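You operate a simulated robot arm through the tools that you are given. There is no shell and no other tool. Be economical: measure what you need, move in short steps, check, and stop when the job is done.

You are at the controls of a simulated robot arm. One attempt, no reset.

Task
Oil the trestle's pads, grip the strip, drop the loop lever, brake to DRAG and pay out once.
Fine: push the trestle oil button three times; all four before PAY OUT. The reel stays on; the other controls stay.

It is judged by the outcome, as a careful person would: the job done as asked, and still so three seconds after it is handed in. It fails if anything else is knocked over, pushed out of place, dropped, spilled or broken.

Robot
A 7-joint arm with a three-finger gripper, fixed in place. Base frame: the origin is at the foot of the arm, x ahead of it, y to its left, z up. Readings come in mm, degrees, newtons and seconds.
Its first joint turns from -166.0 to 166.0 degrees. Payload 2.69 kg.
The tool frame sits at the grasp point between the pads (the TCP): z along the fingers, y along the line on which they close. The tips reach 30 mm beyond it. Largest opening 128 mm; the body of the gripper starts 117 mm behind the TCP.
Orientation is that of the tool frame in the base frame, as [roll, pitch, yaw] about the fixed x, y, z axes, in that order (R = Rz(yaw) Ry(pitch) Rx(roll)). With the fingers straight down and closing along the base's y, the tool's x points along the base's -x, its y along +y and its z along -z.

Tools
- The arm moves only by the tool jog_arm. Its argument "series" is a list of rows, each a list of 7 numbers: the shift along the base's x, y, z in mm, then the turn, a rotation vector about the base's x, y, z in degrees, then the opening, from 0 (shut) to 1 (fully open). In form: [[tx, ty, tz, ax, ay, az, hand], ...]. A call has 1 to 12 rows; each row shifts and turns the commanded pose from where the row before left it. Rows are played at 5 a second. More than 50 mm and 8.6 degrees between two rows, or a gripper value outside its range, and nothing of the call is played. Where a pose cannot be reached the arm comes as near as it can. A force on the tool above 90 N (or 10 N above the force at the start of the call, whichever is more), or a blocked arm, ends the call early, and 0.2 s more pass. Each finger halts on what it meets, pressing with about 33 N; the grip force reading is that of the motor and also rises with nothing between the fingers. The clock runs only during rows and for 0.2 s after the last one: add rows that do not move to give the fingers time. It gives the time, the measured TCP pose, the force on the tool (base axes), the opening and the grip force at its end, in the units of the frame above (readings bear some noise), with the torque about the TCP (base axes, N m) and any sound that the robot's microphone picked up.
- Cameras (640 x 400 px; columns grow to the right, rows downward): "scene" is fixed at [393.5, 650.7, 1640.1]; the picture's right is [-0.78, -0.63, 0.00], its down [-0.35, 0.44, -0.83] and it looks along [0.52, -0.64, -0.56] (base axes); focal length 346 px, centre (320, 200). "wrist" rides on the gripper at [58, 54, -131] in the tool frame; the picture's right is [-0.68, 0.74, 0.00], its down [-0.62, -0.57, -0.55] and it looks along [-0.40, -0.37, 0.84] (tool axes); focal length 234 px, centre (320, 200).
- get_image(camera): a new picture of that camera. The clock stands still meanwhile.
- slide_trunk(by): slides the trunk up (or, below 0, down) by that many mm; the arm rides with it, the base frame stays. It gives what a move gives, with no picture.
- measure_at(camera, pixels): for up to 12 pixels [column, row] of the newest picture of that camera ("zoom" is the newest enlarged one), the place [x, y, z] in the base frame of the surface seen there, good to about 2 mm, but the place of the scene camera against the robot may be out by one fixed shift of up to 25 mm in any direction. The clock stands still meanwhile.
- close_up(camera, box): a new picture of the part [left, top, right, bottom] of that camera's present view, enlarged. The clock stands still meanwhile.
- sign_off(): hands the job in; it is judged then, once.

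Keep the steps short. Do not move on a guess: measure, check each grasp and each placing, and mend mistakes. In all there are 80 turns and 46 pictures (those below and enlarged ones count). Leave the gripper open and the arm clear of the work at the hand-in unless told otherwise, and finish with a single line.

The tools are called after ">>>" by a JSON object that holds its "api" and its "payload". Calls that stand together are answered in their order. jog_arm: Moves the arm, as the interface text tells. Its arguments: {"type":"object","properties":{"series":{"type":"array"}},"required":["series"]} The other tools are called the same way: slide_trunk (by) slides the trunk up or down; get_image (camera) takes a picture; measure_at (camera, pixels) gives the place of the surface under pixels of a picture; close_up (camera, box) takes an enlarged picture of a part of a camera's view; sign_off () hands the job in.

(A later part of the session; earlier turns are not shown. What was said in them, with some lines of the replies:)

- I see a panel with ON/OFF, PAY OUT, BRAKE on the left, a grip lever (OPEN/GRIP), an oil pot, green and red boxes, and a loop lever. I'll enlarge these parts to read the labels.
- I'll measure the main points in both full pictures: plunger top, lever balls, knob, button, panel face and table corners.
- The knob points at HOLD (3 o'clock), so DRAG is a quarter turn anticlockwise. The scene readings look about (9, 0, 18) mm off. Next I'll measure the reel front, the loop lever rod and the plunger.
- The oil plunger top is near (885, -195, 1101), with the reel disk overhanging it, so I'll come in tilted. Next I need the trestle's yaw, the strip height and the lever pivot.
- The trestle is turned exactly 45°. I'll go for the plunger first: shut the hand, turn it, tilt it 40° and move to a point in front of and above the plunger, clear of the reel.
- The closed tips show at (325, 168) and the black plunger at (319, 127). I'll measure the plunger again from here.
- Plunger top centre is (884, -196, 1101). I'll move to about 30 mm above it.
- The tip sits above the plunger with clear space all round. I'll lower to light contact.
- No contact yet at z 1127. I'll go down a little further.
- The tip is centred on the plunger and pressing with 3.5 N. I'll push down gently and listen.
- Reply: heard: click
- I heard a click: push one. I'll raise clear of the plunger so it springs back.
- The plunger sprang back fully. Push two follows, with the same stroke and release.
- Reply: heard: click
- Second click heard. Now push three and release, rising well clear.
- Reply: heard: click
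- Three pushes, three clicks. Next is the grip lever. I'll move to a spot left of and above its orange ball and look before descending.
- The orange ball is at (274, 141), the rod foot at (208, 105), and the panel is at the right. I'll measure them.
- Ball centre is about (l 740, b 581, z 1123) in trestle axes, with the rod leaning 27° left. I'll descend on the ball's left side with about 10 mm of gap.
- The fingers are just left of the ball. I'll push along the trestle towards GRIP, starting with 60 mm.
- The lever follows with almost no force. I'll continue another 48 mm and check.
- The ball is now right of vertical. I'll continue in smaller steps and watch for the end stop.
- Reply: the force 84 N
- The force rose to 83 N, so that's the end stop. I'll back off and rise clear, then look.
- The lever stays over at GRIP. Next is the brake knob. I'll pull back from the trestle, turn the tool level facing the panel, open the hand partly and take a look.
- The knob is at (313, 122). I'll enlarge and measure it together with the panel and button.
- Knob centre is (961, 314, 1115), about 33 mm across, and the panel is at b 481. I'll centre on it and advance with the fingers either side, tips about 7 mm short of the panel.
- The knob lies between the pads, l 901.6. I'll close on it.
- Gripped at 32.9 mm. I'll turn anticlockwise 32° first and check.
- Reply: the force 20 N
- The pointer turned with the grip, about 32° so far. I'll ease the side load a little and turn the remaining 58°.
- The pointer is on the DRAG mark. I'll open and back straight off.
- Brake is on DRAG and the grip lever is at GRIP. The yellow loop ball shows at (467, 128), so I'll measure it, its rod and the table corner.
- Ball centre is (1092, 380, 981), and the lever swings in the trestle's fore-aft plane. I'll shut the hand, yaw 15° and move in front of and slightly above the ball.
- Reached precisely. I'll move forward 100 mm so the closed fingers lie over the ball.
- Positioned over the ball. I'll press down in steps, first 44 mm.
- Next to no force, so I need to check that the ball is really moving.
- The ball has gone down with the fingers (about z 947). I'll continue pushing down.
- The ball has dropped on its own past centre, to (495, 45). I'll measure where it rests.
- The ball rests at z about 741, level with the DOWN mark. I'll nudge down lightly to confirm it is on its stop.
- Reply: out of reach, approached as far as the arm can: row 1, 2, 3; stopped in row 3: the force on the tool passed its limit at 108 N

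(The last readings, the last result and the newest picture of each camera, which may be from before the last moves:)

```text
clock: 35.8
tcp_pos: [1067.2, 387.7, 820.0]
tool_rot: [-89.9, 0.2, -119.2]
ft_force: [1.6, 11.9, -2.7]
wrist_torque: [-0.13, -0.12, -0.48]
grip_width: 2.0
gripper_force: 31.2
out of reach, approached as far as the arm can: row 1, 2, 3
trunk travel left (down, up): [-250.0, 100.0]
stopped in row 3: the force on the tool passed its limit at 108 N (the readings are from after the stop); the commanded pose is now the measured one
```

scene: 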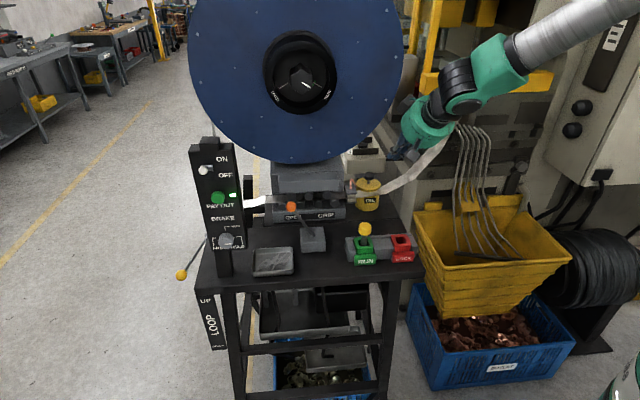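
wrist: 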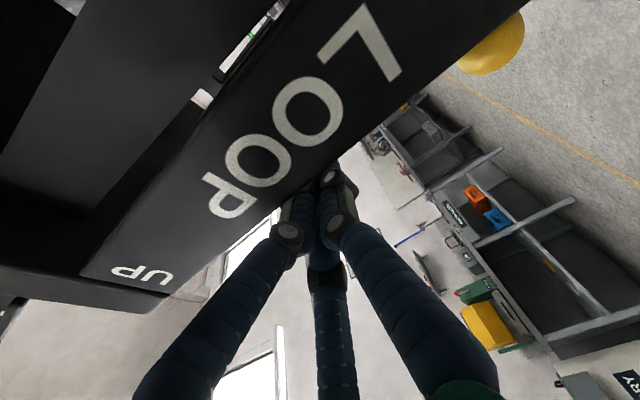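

The arm ran out of reach and touched something on its -y side; the force is now 12 N. I'll back off along the tool axis and look.

>>> {"api": "jog_arm", "payload": {"series": [[-3, 5, 2, 0, 0, 0, 0], [-8, 6, 3, 0, 0, 0, 0], [-12, 8, 5, 0, 0, 0, 0], [0, 0, 0, 0, 0, 0, 0]]}}

>>> {"api": "get_image", "payload": {"camera": "wrist"}}

>>> {"api": "get_image", "payload": {"camera": "scene"}}

```text
clock: 36.8
tcp_pos: [1050.2, 409.6, 828.4]
tool_rot: [-89.7, 0.3, -119.3]
ft_force: [0.2, 0.4, -0.2]
wrist_torque: [0.01, -0.03, -0.04]
grip_width: 1.9
gripper_force: 31.8
out of reach, approached as far as the arm can: row 3
trunk travel left (down, up): [-250.0, 100.0]
```

```text
7 pictures are left
```

wrist: 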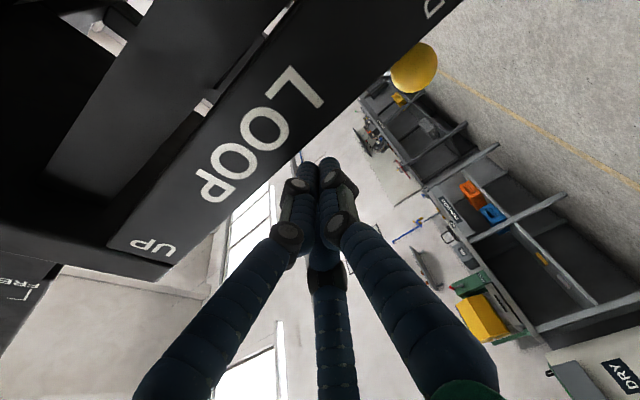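

```text
6 pictures are left
```

scene: 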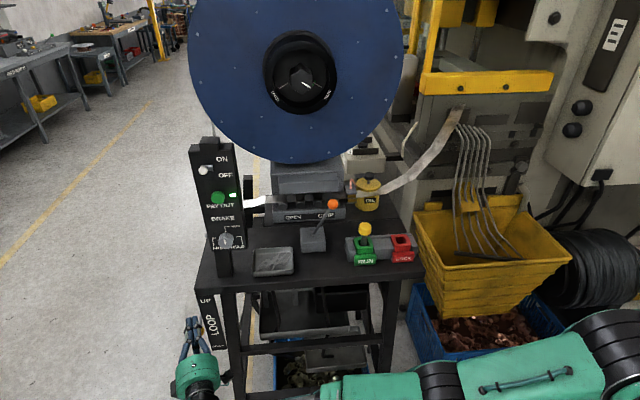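

Free again, and the trestle looks unmoved. I'll check its edges against the earlier readings and re-measure the ball.

>>> {"api": "measure_at", "payload": {"camera": "scene", "pixels": [[201, 283], [300, 280], [210, 300], [220, 343], [224, 240], [369, 175], [333, 203], [212, 160]]}}

>>> {"api": "measure_at", "payload": {"camera": "wrist", "pixels": [[414, 68], [400, 75], [430, 62], [170, 240], [393, 78]]}}

```text
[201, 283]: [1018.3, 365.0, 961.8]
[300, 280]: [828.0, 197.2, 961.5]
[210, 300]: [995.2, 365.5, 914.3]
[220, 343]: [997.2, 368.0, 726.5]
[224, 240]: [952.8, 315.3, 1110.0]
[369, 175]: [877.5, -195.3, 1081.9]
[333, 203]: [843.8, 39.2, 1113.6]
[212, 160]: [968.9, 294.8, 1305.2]
```

```text
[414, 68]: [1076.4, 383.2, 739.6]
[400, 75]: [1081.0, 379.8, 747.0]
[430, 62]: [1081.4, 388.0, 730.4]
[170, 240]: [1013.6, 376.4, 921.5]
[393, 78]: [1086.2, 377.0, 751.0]
```

Nothing has shifted. The ball rests at the mirror of its start angle, so the loop lever is fully DOWN. I'll retreat, rise and turn to face the PAY OUT button.

>>> {"api": "jog_arm", "payload": {"series": [[-30, 30, 5, 0, 0, 0, 0], [-30, 30, 20, 0, 0, 0, 0], [-30, 30, 20, 0, 0, 0, 0], [-10, -10, 45, 0, 0, -5.2, 0], [-10, -10, 45, 0, 0, -5.2, 0], [-10, -10, 45, 0, 0, -5.3, 0], [-10, -10, 45, 0, 0, 0, 0], [-10, -10, 45, 0, 0, 0, 0], [-10, -10, 45, 0, 0, 0, 0], [-10, -10, 45, 0, 0, 0, 0], [-10, -10, 45, 0, 0, 0, 0], [0, 0, 0, 0, 0, 0, 0]]}}

>>> {"api": "get_image", "payload": {"camera": "wrist"}}

```text
clock: 39.4
tcp_pos: [976.2, 509.0, 1129.4]
tool_rot: [-89.7, 0.2, -135.1]
ft_force: [1.1, 0.4, -1.5]
wrist_torque: [-0.1, -0.08, -0.08]
grip_width: 2.3
gripper_force: 31.2
out of reach, approached as far as the arm can: row 1, 2, 3, 4, 5, 7, 8, 9, 10, 11
trunk travel left (down, up): [-250.0, 100.0]
```

```text
5 pictures are left
```

wrist: 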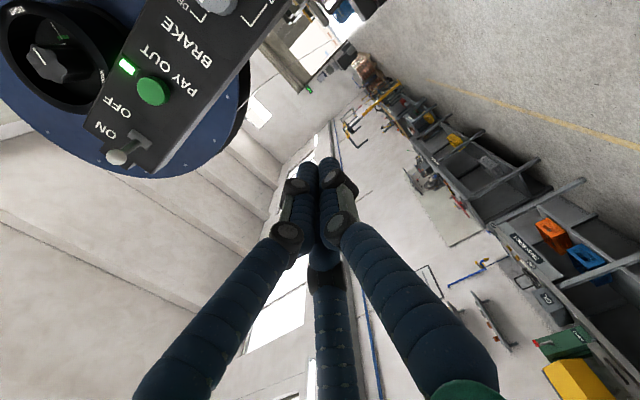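

The arm lags its commanded pose, since the route ran along the reach limit. I'll hold still a moment to see whether it catches up.

>>> {"api": "jog_arm", "payload": {"series": [[0, 0, 0, 0, 0, 0, 0], [0, 0, 0, 0, 0, 0, 0], [0, 0, 0, 0, 0, 0, 0]]}}

```text
clock: 40.2
tcp_pos: [975.8, 508.2, 1129.8]
tool_rot: [-89.7, 0.2, -135.0]
ft_force: [0.0, -0.3, -0.5]
wrist_torque: [-0.02, 0.0, -0.01]
grip_width: 1.6
gripper_force: 32.1
trunk travel left (down, up): [-250.0, 100.0]
```

The command has settled at the reached pose. I'll measure the button, seen at (153, 91), from here.

>>> {"api": "measure_at", "payload": {"camera": "wrist", "pixels": [[153, 91], [145, 91], [161, 91], [153, 84], [153, 98], [116, 157], [222, 5], [180, 120]]}}

>>> {"api": "jog_arm", "payload": {"series": [[-10, -10, 15, 0, 0, 0, 0], [-12, -12, 15, 0, 0, 0, 0], [-12, -12, 15, 0, 0, 0, 0], [-12, -12, 15, 0, 0, 0, 0], [0, 0, 0, 0, 0, 0, 0]]}}

```text
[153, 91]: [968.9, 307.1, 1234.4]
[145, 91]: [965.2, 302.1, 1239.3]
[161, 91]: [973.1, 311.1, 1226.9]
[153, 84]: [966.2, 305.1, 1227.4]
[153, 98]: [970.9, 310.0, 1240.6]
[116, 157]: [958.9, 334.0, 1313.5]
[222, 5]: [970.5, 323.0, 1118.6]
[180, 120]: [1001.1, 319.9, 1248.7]
```

```text
clock: 41.4
tcp_pos: [975.7, 508.3, 1131.8]
tool_rot: [-89.8, 0.3, -135.0]
ft_force: [0.6, -0.8, -0.6]
wrist_torque: [0.01, -0.03, 0.02]
grip_width: 2.5
gripper_force: 31.5
out of reach, approached as far as the arm can: row 1, 2, 3, 4
trunk travel left (down, up): [-250.0, 100.0]
```

Moving inward is blocked, probably by a joint limit at this yaw. I'll try turning the tool back towards straight outward while shifting in.

>>> {"api": "jog_arm", "payload": {"series": [[0, 0, 0, 0, 0, 8, 0], [0, 0, 0, 0, 0, 8, 0], [-10, -10, 0, 0, 0, 8, 0], [-10, -10, 0, 0, 0, 0, 0], [-10, -10, 0, 0, 0, 0, 0], [0, 0, 0, 0, 0, 0, 0]]}}

```text
clock: 42.8
tcp_pos: [1058.9, 583.8, 1130.2]
tool_rot: [-89.8, 0.2, -111.1]
ft_force: [1.2, -0.7, -0.3]
wrist_torque: [-0.03, 0.01, 0.03]
grip_width: 2.1
gripper_force: 31.3
out of reach, approached as far as the arm can: row 1, 2, 3, 4, 5
trunk travel left (down, up): [-250.0, 100.0]
```

The wrist seems stuck at full stretch. I'll try a straight radial pull towards the base.

>>> {"api": "jog_arm", "payload": {"series": [[-26, -14, 0, 0, 0, 0, 0], [-26, -14, 0, 0, 0, 0, 0], [-26, -14, 0, 0, 0, 0, 0], [-26, -14, 0, 0, 0, 0, 0], [0, 0, 0, 0, 0, 0, 0]]}}

>>> {"api": "get_image", "payload": {"camera": "scene"}}

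```text
clock: 44.0
tcp_pos: [1045.4, 597.6, 1130.9]
tool_rot: [-89.9, 0.3, -111.1]
ft_force: [-0.7, 0.1, 0.1]
wrist_torque: [0.0, 0.0, -0.02]
grip_width: 2.2
gripper_force: 31.0
out of reach, approached as far as the arm can: row 1, 2, 3, 4
trunk travel left (down, up): [-250.0, 100.0]
```

```text
4 pictures are left
```

scene: 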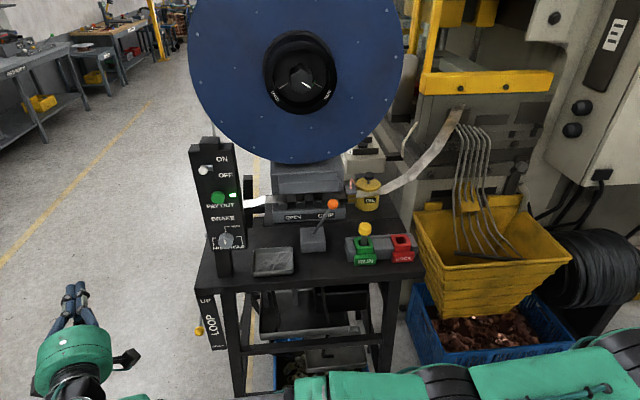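

The arm is stretched straight, a singular pose where pulling straight in does nothing. I'll command downward and inward in the free space so the elbow bends.

>>> {"api": "jog_arm", "payload": {"series": [[-15, -8, -35, 0, 0, 0, 0], [-15, -8, -35, 0, 0, 0, 0], [-25, -14, -30, 0, 0, 0, 0], [-25, -14, -30, 0, 0, 0, 0], [0, 0, 0, 0, 0, 0, 0]]}}

```text
clock: 45.2
tcp_pos: [1036.1, 610.7, 1130.0]
tool_rot: [-90.0, 0.3, -111.0]
ft_force: [-0.2, 0.6, -0.2]
wrist_torque: [0.01, 0.02, -0.01]
grip_width: 2.0
gripper_force: 31.7
out of reach, approached as far as the arm can: row 1, 2, 3, 4
trunk travel left (down, up): [-250.0, 100.0]
```

It isn't simple stretching; a wrist joint is likely at its limit because of the 90° roll from the knob. I'll undo part of that roll here in free space and see whether it frees up.

>>> {"api": "jog_arm", "payload": {"series": [[0, 0, 0, 7.47, -2.86, 0, 0], [0, 0, 0, 7.47, -2.86, 0, 0], [0, 0, 0, 7.47, -2.86, 0, 0], [0, 0, 0, 7.47, -2.86, 0, 0], [0, 0, 0, 7.47, -2.86, 0, 0], [-15, -8, 0, 0, 0, 0, 0], [-15, -8, 0, 0, 0, 0, 0]]}}

```text
clock: 46.8
tcp_pos: [1029.2, 616.2, 1129.0]
tool_rot: [-89.8, 40.3, -111.1]
ft_force: [-0.3, -0.1, 0.0]
wrist_torque: [0.03, 0.01, -0.02]
grip_width: 1.9
gripper_force: 31.7
out of reach, approached as far as the arm can: row 6, 7
trunk travel left (down, up): [-250.0, 100.0]
```

Rotation works but the elbow won't bend. I'll test a pure upward motion.

>>> {"api": "jog_arm", "payload": {"series": [[0, 0, 20, 0, 0, 0, 0], [0, 0, 20, 0, 0, 0, 0], [0, 0, 20, 0, 0, 0, 0], [0, 0, 0, 0, 0, 0, 0]]}}

```text
clock: 47.8
tcp_pos: [1032.8, 619.9, 1170.6]
tool_rot: [-90.0, 40.3, -111.1]
ft_force: [0.0, 0.0, -0.8]
wrist_torque: [-0.03, 0.04, 0.0]
grip_width: 2.0
gripper_force: 31.1
out of reach, approached as far as the arm can: row 1, 3
trunk travel left (down, up): [-250.0, 100.0]
```

Upward works. I'll continue up with a modest inward component.

>>> {"api": "jog_arm", "payload": {"series": [[0, 0, 30, 0, 0, 0, 0], [-5, -3, 30, 0, 0, 0, 0], [-15, -10, 30, 0, 0, 0, 0], [-20, -12, 30, 0, 0, 0, 0], [-20, -12, 30, 0, 0, 0, 0], [0, 0, 0, 0, 0, 0, 0]]}}

```text
clock: 49.2
tcp_pos: [1028.3, 635.7, 1301.3]
tool_rot: [-89.9, 40.3, -111.1]
ft_force: [-1.5, -0.5, 0.2]
wrist_torque: [0.0, -0.03, 0.03]
grip_width: 2.0
gripper_force: 31.1
out of reach, approached as far as the arm can: row 1, 2, 3, 4, 5
trunk travel left (down, up): [-250.0, 100.0]
```

It slides along its reach sphere but the elbow still won't bend. I'll try a sideways motion (clockwise about the base), still in front of the trestle.

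>>> {"api": "jog_arm", "payload": {"series": [[0, -25, 0, 0, 0, 0, 0], [0, -25, 0, 0, 0, 0, 0], [-10, -25, 0, 0, 0, 0, 0], [-20, -25, 0, 0, 0, 0, 0], [0, 0, 0, 0, 0, 0, 0]]}}

```text
clock: 50.4
tcp_pos: [1059.1, 603.6, 1300.7]
tool_rot: [-89.8, 40.2, -111.1]
ft_force: [0.1, 0.9, -0.7]
wrist_torque: [0.01, -0.03, 0.0]
grip_width: 2.0
gripper_force: 31.7
out of reach, approached as far as the arm can: row 1, 2, 3, 4
trunk travel left (down, up): [-250.0, 100.0]
```

It still slides on the sphere. I'll command a long inward pull through free space in front of the trestle, so the accumulated error makes the elbow bend.

>>> {"api": "jog_arm", "payload": {"series": [[-40, -22, 0, 0, 0, 0, 0], [-40, -22, 0, 0, 0, 0, 0], [-40, -22, 0, 0, 0, 0, 0], [-40, -22, 0, 0, 0, 0, 0], [-40, -22, 0, 0, 0, 0, 0], [-40, -22, 0, 0, 0, 0, 0], [0, 0, 0, 0, 0, 0, 0], [0, 0, 0, 0, 0, 0, 0]]}}

```text
clock: 52.2
tcp_pos: [1036.9, 628.4, 1300.4]
tool_rot: [-89.9, 40.3, -111.1]
ft_force: [-1.1, 0.7, -0.4]
wrist_torque: [0.03, 0.0, 0.0]
grip_width: 2.3
gripper_force: 31.3
out of reach, approached as far as the arm can: row 1, 2, 3, 4, 5, 6
trunk travel left (down, up): [-250.0, 100.0]
```

Only a sideways slide again. I'll test pure downward motion at this height.

>>> {"api": "jog_arm", "payload": {"series": [[0, 0, -20, 0, 0, 0, 0], [0, 0, -20, 0, 0, 0, 0], [0, 0, -20, 0, 0, 0, 0], [0, 0, 0, 0, 0, 0, 0]]}}

```text
clock: 53.2
tcp_pos: [1036.0, 628.8, 1239.5]
tool_rot: [-89.8, 40.2, -110.9]
ft_force: [0.5, 0.1, 0.0]
wrist_torque: [-0.04, 0.01, -0.05]
grip_width: 2.4
gripper_force: 31.0
trunk travel left (down, up): [-250.0, 100.0]
```

Downward was fully reached with no flag, so the elbow has bent. Now inward in small steps.

>>> {"api": "jog_arm", "payload": {"series": [[-10, -6, -5, 0, 0, 0, 0], [-10, -6, -5, 0, 0, 0, 0], [-15, -8, 0, 0, 0, 0, 0], [-20, -11, 0, 0, 0, 0, 0], [0, 0, 0, 0, 0, 0, 0]]}}

```text
clock: 54.4
tcp_pos: [1027.2, 634.1, 1229.8]
tool_rot: [-90.0, 40.3, -111.1]
ft_force: [0.6, 0.0, -0.1]
wrist_torque: [0.01, -0.01, -0.01]
grip_width: 1.9
gripper_force: 31.5
out of reach, approached as far as the arm can: row 1, 2, 3, 4
trunk travel left (down, up): [-250.0, 100.0]
```

Still at the boundary (the shoulder height looks to be about 1270). I'll rise well above it; coming down from there forces the elbow to fold.

>>> {"api": "jog_arm", "payload": {"series": [[0, 0, 45, 0, 0, 0, 0], [0, 0, 45, 0, 0, 0, 0], [0, 0, 45, 0, 0, 0, 0], [0, 0, 45, 0, 0, 0, 0], [0, 0, 45, 0, 0, 0, 0], [0, 0, 45, 0, 0, 0, 0], [0, 0, 0, 0, 0, 0, 0]]}}

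>>> {"api": "jog_arm", "payload": {"series": [[0, 0, -20, 0, 0, 0, 0], [0, 0, -20, 0, 0, 0, 0], [0, 0, -30, 0, 0, 0, 0], [0, 0, -30, 0, 0, 0, 0], [0, 0, -30, 0, 0, 0, 0], [0, 0, 0, 0, 0, 0, 0]]}}

```text
clock: 56.0
tcp_pos: [1028.2, 636.6, 1499.4]
tool_rot: [-89.9, 40.2, -111.0]
ft_force: [-0.4, -0.5, 0.5]
wrist_torque: [0.02, 0.05, -0.01]
grip_width: 2.1
gripper_force: 31.8
out of reach, approached as far as the arm can: row 2
trunk travel left (down, up): [-250.0, 100.0]
```

```text
clock: 57.4
tcp_pos: [1029.9, 636.6, 1370.3]
tool_rot: [-89.8, 40.3, -110.9]
ft_force: [-0.3, 0.4, -0.8]
wrist_torque: [-0.02, -0.01, 0.0]
grip_width: 2.1
gripper_force: 31.2
trunk travel left (down, up): [-250.0, 100.0]
```

Vertical moves here are all fully reached. I'll try inward from this height.

>>> {"api": "jog_arm", "payload": {"series": [[-4, -3, 0, 0, 0, 0, 0], [-4, -3, 0, 0, 0, 0, 0], [-8, -6, 0, 0, 0, 0, 0], [-8, -6, 0, 0, 0, 0, 0], [-12, -9, 0, 0, 0, 0, 0], [-12, -9, 0, 0, 0, 0, 0], [0, 0, 0, 0, 0, 0, 0]]}}

```text
clock: 59.0
tcp_pos: [1026.1, 635.6, 1369.8]
tool_rot: [-89.8, 40.3, -111.2]
ft_force: [-0.4, -0.6, -1.0]
wrist_torque: [-0.02, -0.01, 0.01]
grip_width: 2.2
gripper_force: 31.9
out of reach, approached as far as the arm can: row 2, 3, 4, 5, 6
trunk travel left (down, up): [-250.0, 100.0]
```

The first small inward row was reached and the later ones weren't. I'll test outward, to learn which side of a limit I'm on.

>>> {"api": "jog_arm", "payload": {"series": [[10, 8, 0, 0, 0, 0, 0], [10, 8, 0, 0, 0, 0, 0], [10, 8, 0, 0, 0, 0, 0], [0, 0, 0, 0, 0, 0, 0]]}}

```text
clock: 60.0
tcp_pos: [1042.9, 649.6, 1372.4]
tool_rot: [-89.8, 40.3, -110.9]
ft_force: [-0.7, -0.8, 1.6]
wrist_torque: [0.06, 0.15, 0.03]
grip_width: 2.1
gripper_force: 31.5
out of reach, approached as far as the arm can: row 3
trunk travel left (down, up): [-250.0, 100.0]
```

There's a narrow band between full stretch and a joint limit. I'll pitch the tool down 32° in place (its natural attitude) and then try inward.

>>> {"api": "jog_arm", "payload": {"series": [[0, 0, 0, 2.87, 7.47, 0, 0], [0, 0, 0, 2.87, 7.47, 0, 0], [0, 0, 0, 2.87, 7.47, 0, 0], [0, 0, 0, 2.87, 7.47, 0, 0], [-10, -8, 0, 0, 0, 0, 0], [-10, -8, 0, 0, 0, 0, 0], [-10, -8, 0, 0, 0, 0, 0], [-10, -8, 0, 0, 0, 0, 0], [0, 0, 0, 0, 0, 0, 0]]}}

```text
clock: 62.0
tcp_pos: [975.0, 593.3, 1357.7]
tool_rot: [-129.2, 33.2, -135.2]
ft_force: [1.1, -0.5, 0.1]
wrist_torque: [0.0, -0.04, -0.02]
grip_width: 2.0
gripper_force: 31.4
out of reach, approached as far as the arm can: row 1, 3
trunk travel left (down, up): [-250.0, 100.0]
```

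That freed it: the inward rows were all reached. I'll continue inward while pitching further down.

>>> {"api": "jog_arm", "payload": {"series": [[-20, -14, 0, 2.87, 7.47, 0, 0], [-20, -14, 0, 2.87, 7.47, 0, 0], [-25, -15, 0, 2.87, 7.47, 0, 0], [-30, -15, 0, 0, 0, 0, 0], [-30, -15, 0, 0, 0, 0, 0], [-30, -15, 0, 0, 0, 0, 0], [-30, -15, 0, 0, 0, 0, 0], [-30, -15, 0, 0, 0, 0, 0], [0, 0, 0, 0, 0, 0, 0]]}}

```text
clock: 64.0
tcp_pos: [758.5, 474.8, 1360.7]
tool_rot: [-152.8, 21.2, -146.0]
ft_force: [-0.7, 0.9, 0.0]
wrist_torque: [0.05, -0.02, 0.06]
grip_width: 2.3
gripper_force: 31.2
trunk travel left (down, up): [-250.0, 100.0]
```

Free and well inside the workspace. I'll turn the tool to face the panel, nearly level, in front of the button at (969, 307, 1234), keeping 140 mm back.

>>> {"api": "jog_arm", "payload": {"series": [[10.2, -5.5, -10, -2.45, -6.38, 0, 0], [10.2, -5.5, -10, -2.45, -6.38, 0, 0], [10.2, -5.5, -10, -2.45, -6.38, 0, 0], [10.2, -5.5, -10, -2.45, -6.38, 0, 0], [10.2, -5.5, -10, -2.45, -6.38, 0, 0], [10.2, -5.5, -10, -2.45, -6.38, 0, 0], [10.2, -5.5, -10, 0, 0, -8, 0], [10.2, -5.5, -10, 0, 0, -8, 0], [10.2, -5.5, -10, 0, 0, -8, 0], [0, 0, 0, 0, 0, 0, 0]]}}

>>> {"api": "get_image", "payload": {"camera": "wrist"}}

```text
clock: 66.2
tcp_pos: [852.2, 426.7, 1269.2]
tool_rot: [-109.3, 38.7, -147.4]
ft_force: [0.0, 1.4, -0.8]
wrist_torque: [-0.07, -0.05, -0.07]
grip_width: 2.1
gripper_force: 31.7
trunk travel left (down, up): [-250.0, 100.0]
```

```text
3 pictures are left
```

wrist: 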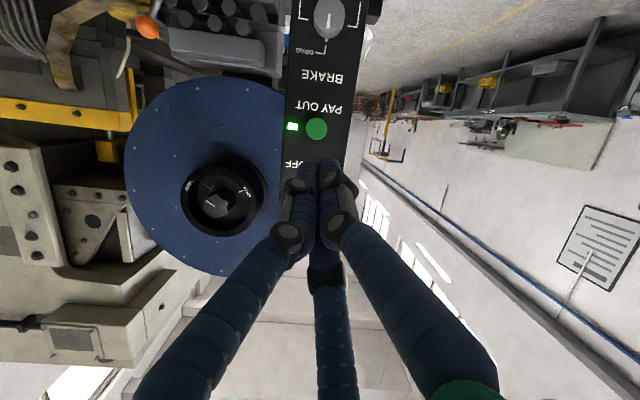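

The pose is good with no flags. The pointer still sits on DRAG and the button is at (316, 129). I'll measure it.

>>> {"api": "measure_at", "payload": {"camera": "wrist", "pixels": [[316, 129], [308, 129], [325, 129], [316, 122], [316, 136], [340, 125]]}}

```text
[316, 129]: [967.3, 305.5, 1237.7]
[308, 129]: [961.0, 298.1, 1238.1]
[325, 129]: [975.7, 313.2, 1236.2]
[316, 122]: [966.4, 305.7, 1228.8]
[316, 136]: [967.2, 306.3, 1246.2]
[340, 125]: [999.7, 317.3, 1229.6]
```

Button centre is (967.5, 306, 1237). I'll approach to about 15 mm short of it.

>>> {"api": "jog_arm", "payload": {"series": [[27.1, -28.9, -9.7, 0, 0, 0, 0], [27.1, -28.9, -9.7, 0, 0, 0, 0], [27.1, -28.9, -9.6, 0, 0, 0, 0], [0, 0, 0, 0, 0, 0, 0]]}}

>>> {"api": "get_image", "payload": {"camera": "wrist"}}

```text
clock: 67.2
tcp_pos: [933.8, 338.9, 1241.3]
tool_rot: [-109.3, 38.7, -147.3]
ft_force: [0.5, -0.6, 0.4]
wrist_torque: [-0.02, 0.0, 0.0]
grip_width: 2.2
gripper_force: 31.2
trunk travel left (down, up): [-250.0, 100.0]
```

```text
2 pictures are left
```

wrist: 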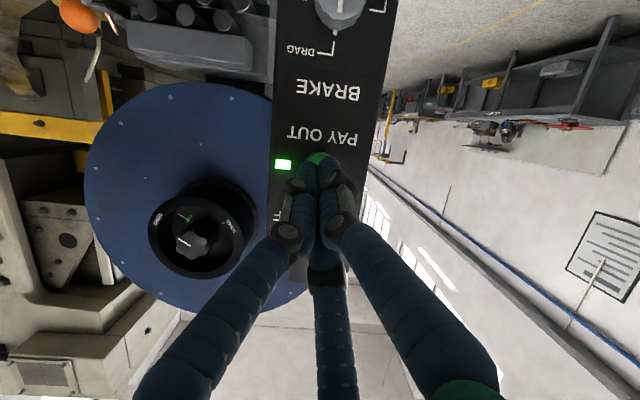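

Aligned with the button. I'll advance to contact.

>>> {"api": "jog_arm", "payload": {"series": [[7, -7, 0, 0, 0, 0, 0], [2.8, -2.8, 0, 0, 0, 0, 0], [1.4, -1.4, 0, 0, 0, 0, 0], [1.4, -1.4, 0, 0, 0, 0, 0]]}}

```text
clock: 68.2
tcp_pos: [945.6, 327.5, 1240.7]
tool_rot: [-109.3, 38.6, -147.2]
ft_force: [-0.2, -0.6, 0.4]
wrist_torque: [0.01, -0.01, 0.0]
grip_width: 2.2
gripper_force: 31.4
trunk travel left (down, up): [-250.0, 100.0]
```

>>> {"api": "jog_arm", "payload": {"series": [[1.4, -1.4, 0, 0, 0, 0, 0], [1.4, -1.4, 0, 0, 0, 0, 0], [1.4, -1.4, 0, 0, 0, 0, 0]]}}

```text
clock: 69.0
tcp_pos: [949.4, 323.3, 1239.2]
tool_rot: [-109.4, 38.7, -147.3]
ft_force: [-1.0, 2.8, 0.0]
wrist_torque: [-0.01, -0.01, 0.04]
grip_width: 2.1
gripper_force: 31.5
trunk travel left (down, up): [-250.0, 100.0]
heard: click
```

A click with light contact: the button is pressed once. I'll back straight off and listen.

>>> {"api": "jog_arm", "payload": {"series": [[-10, 10, 0, 0, 0, 0, 0], [-25, 25, 0, 0, 0, 0, 0], [-30, 30, 0, 0, 0, 0, 0], [-30, 30, 0, 0, 0, 0, 0.3], [-30, 30, 0, 0, 0, 0, 0.6], [0, 0, 0, 0, 0, 0, 0.8], [0, 0, 0, 0, 0, 0, 0.8], [0, 0, 0, 0, 0, 0, 0.8]]}}

>>> {"api": "get_image", "payload": {"camera": "scene"}}

```text
clock: 70.8
tcp_pos: [824.2, 447.1, 1242.4]
tool_rot: [-109.3, 38.7, -147.4]
ft_force: [0.3, -0.3, -0.8]
wrist_torque: [0.01, 0.02, -0.01]
grip_width: 102.4
gripper_force: 0.1
trunk travel left (down, up): [-250.0, 100.0]
```

```text
1 pictures are left
```

scene: 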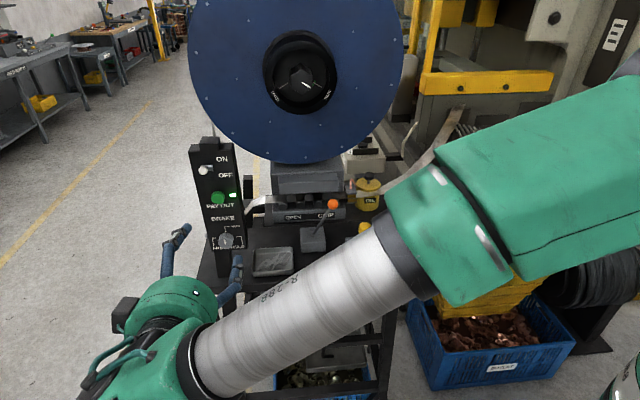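

The strip near (250, 207) now seems to hang lower than before. I'll use the last picture to confirm this and the control settings.

>>> {"api": "close_up", "payload": {"camera": "scene", "box": [180, 140, 350, 260]}}

```text
3.33 times, centred on (265, 200) of scene
```

zoom: 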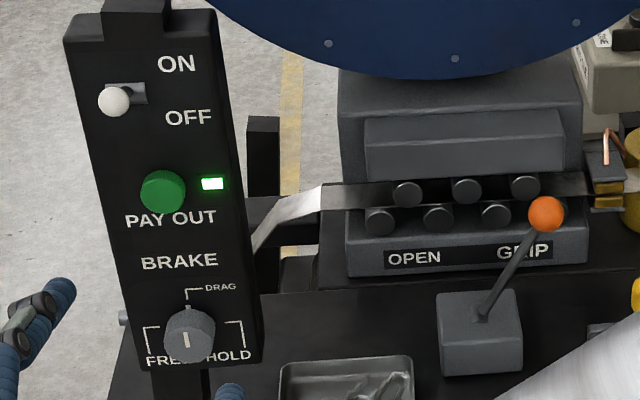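

The strip now loops down, the pads show oil, the lever is at GRIP, the brake is on DRAG and the reel is still ON. The hand is open and clear of the work, so I'm handing in.

>>> {"api": "sign_off", "payload": {}}

```text
The job is handed in.
```

Job done: I pushed the oil button three times, set the grip lever to GRIP, dropped the loop lever to DOWN, turned the brake to DRAG, then pressed PAY OUT once; the reel is still ON, I left the other controls alone, and one brief 108 N bump by the arm beside the trestle moved nothing I could measure.
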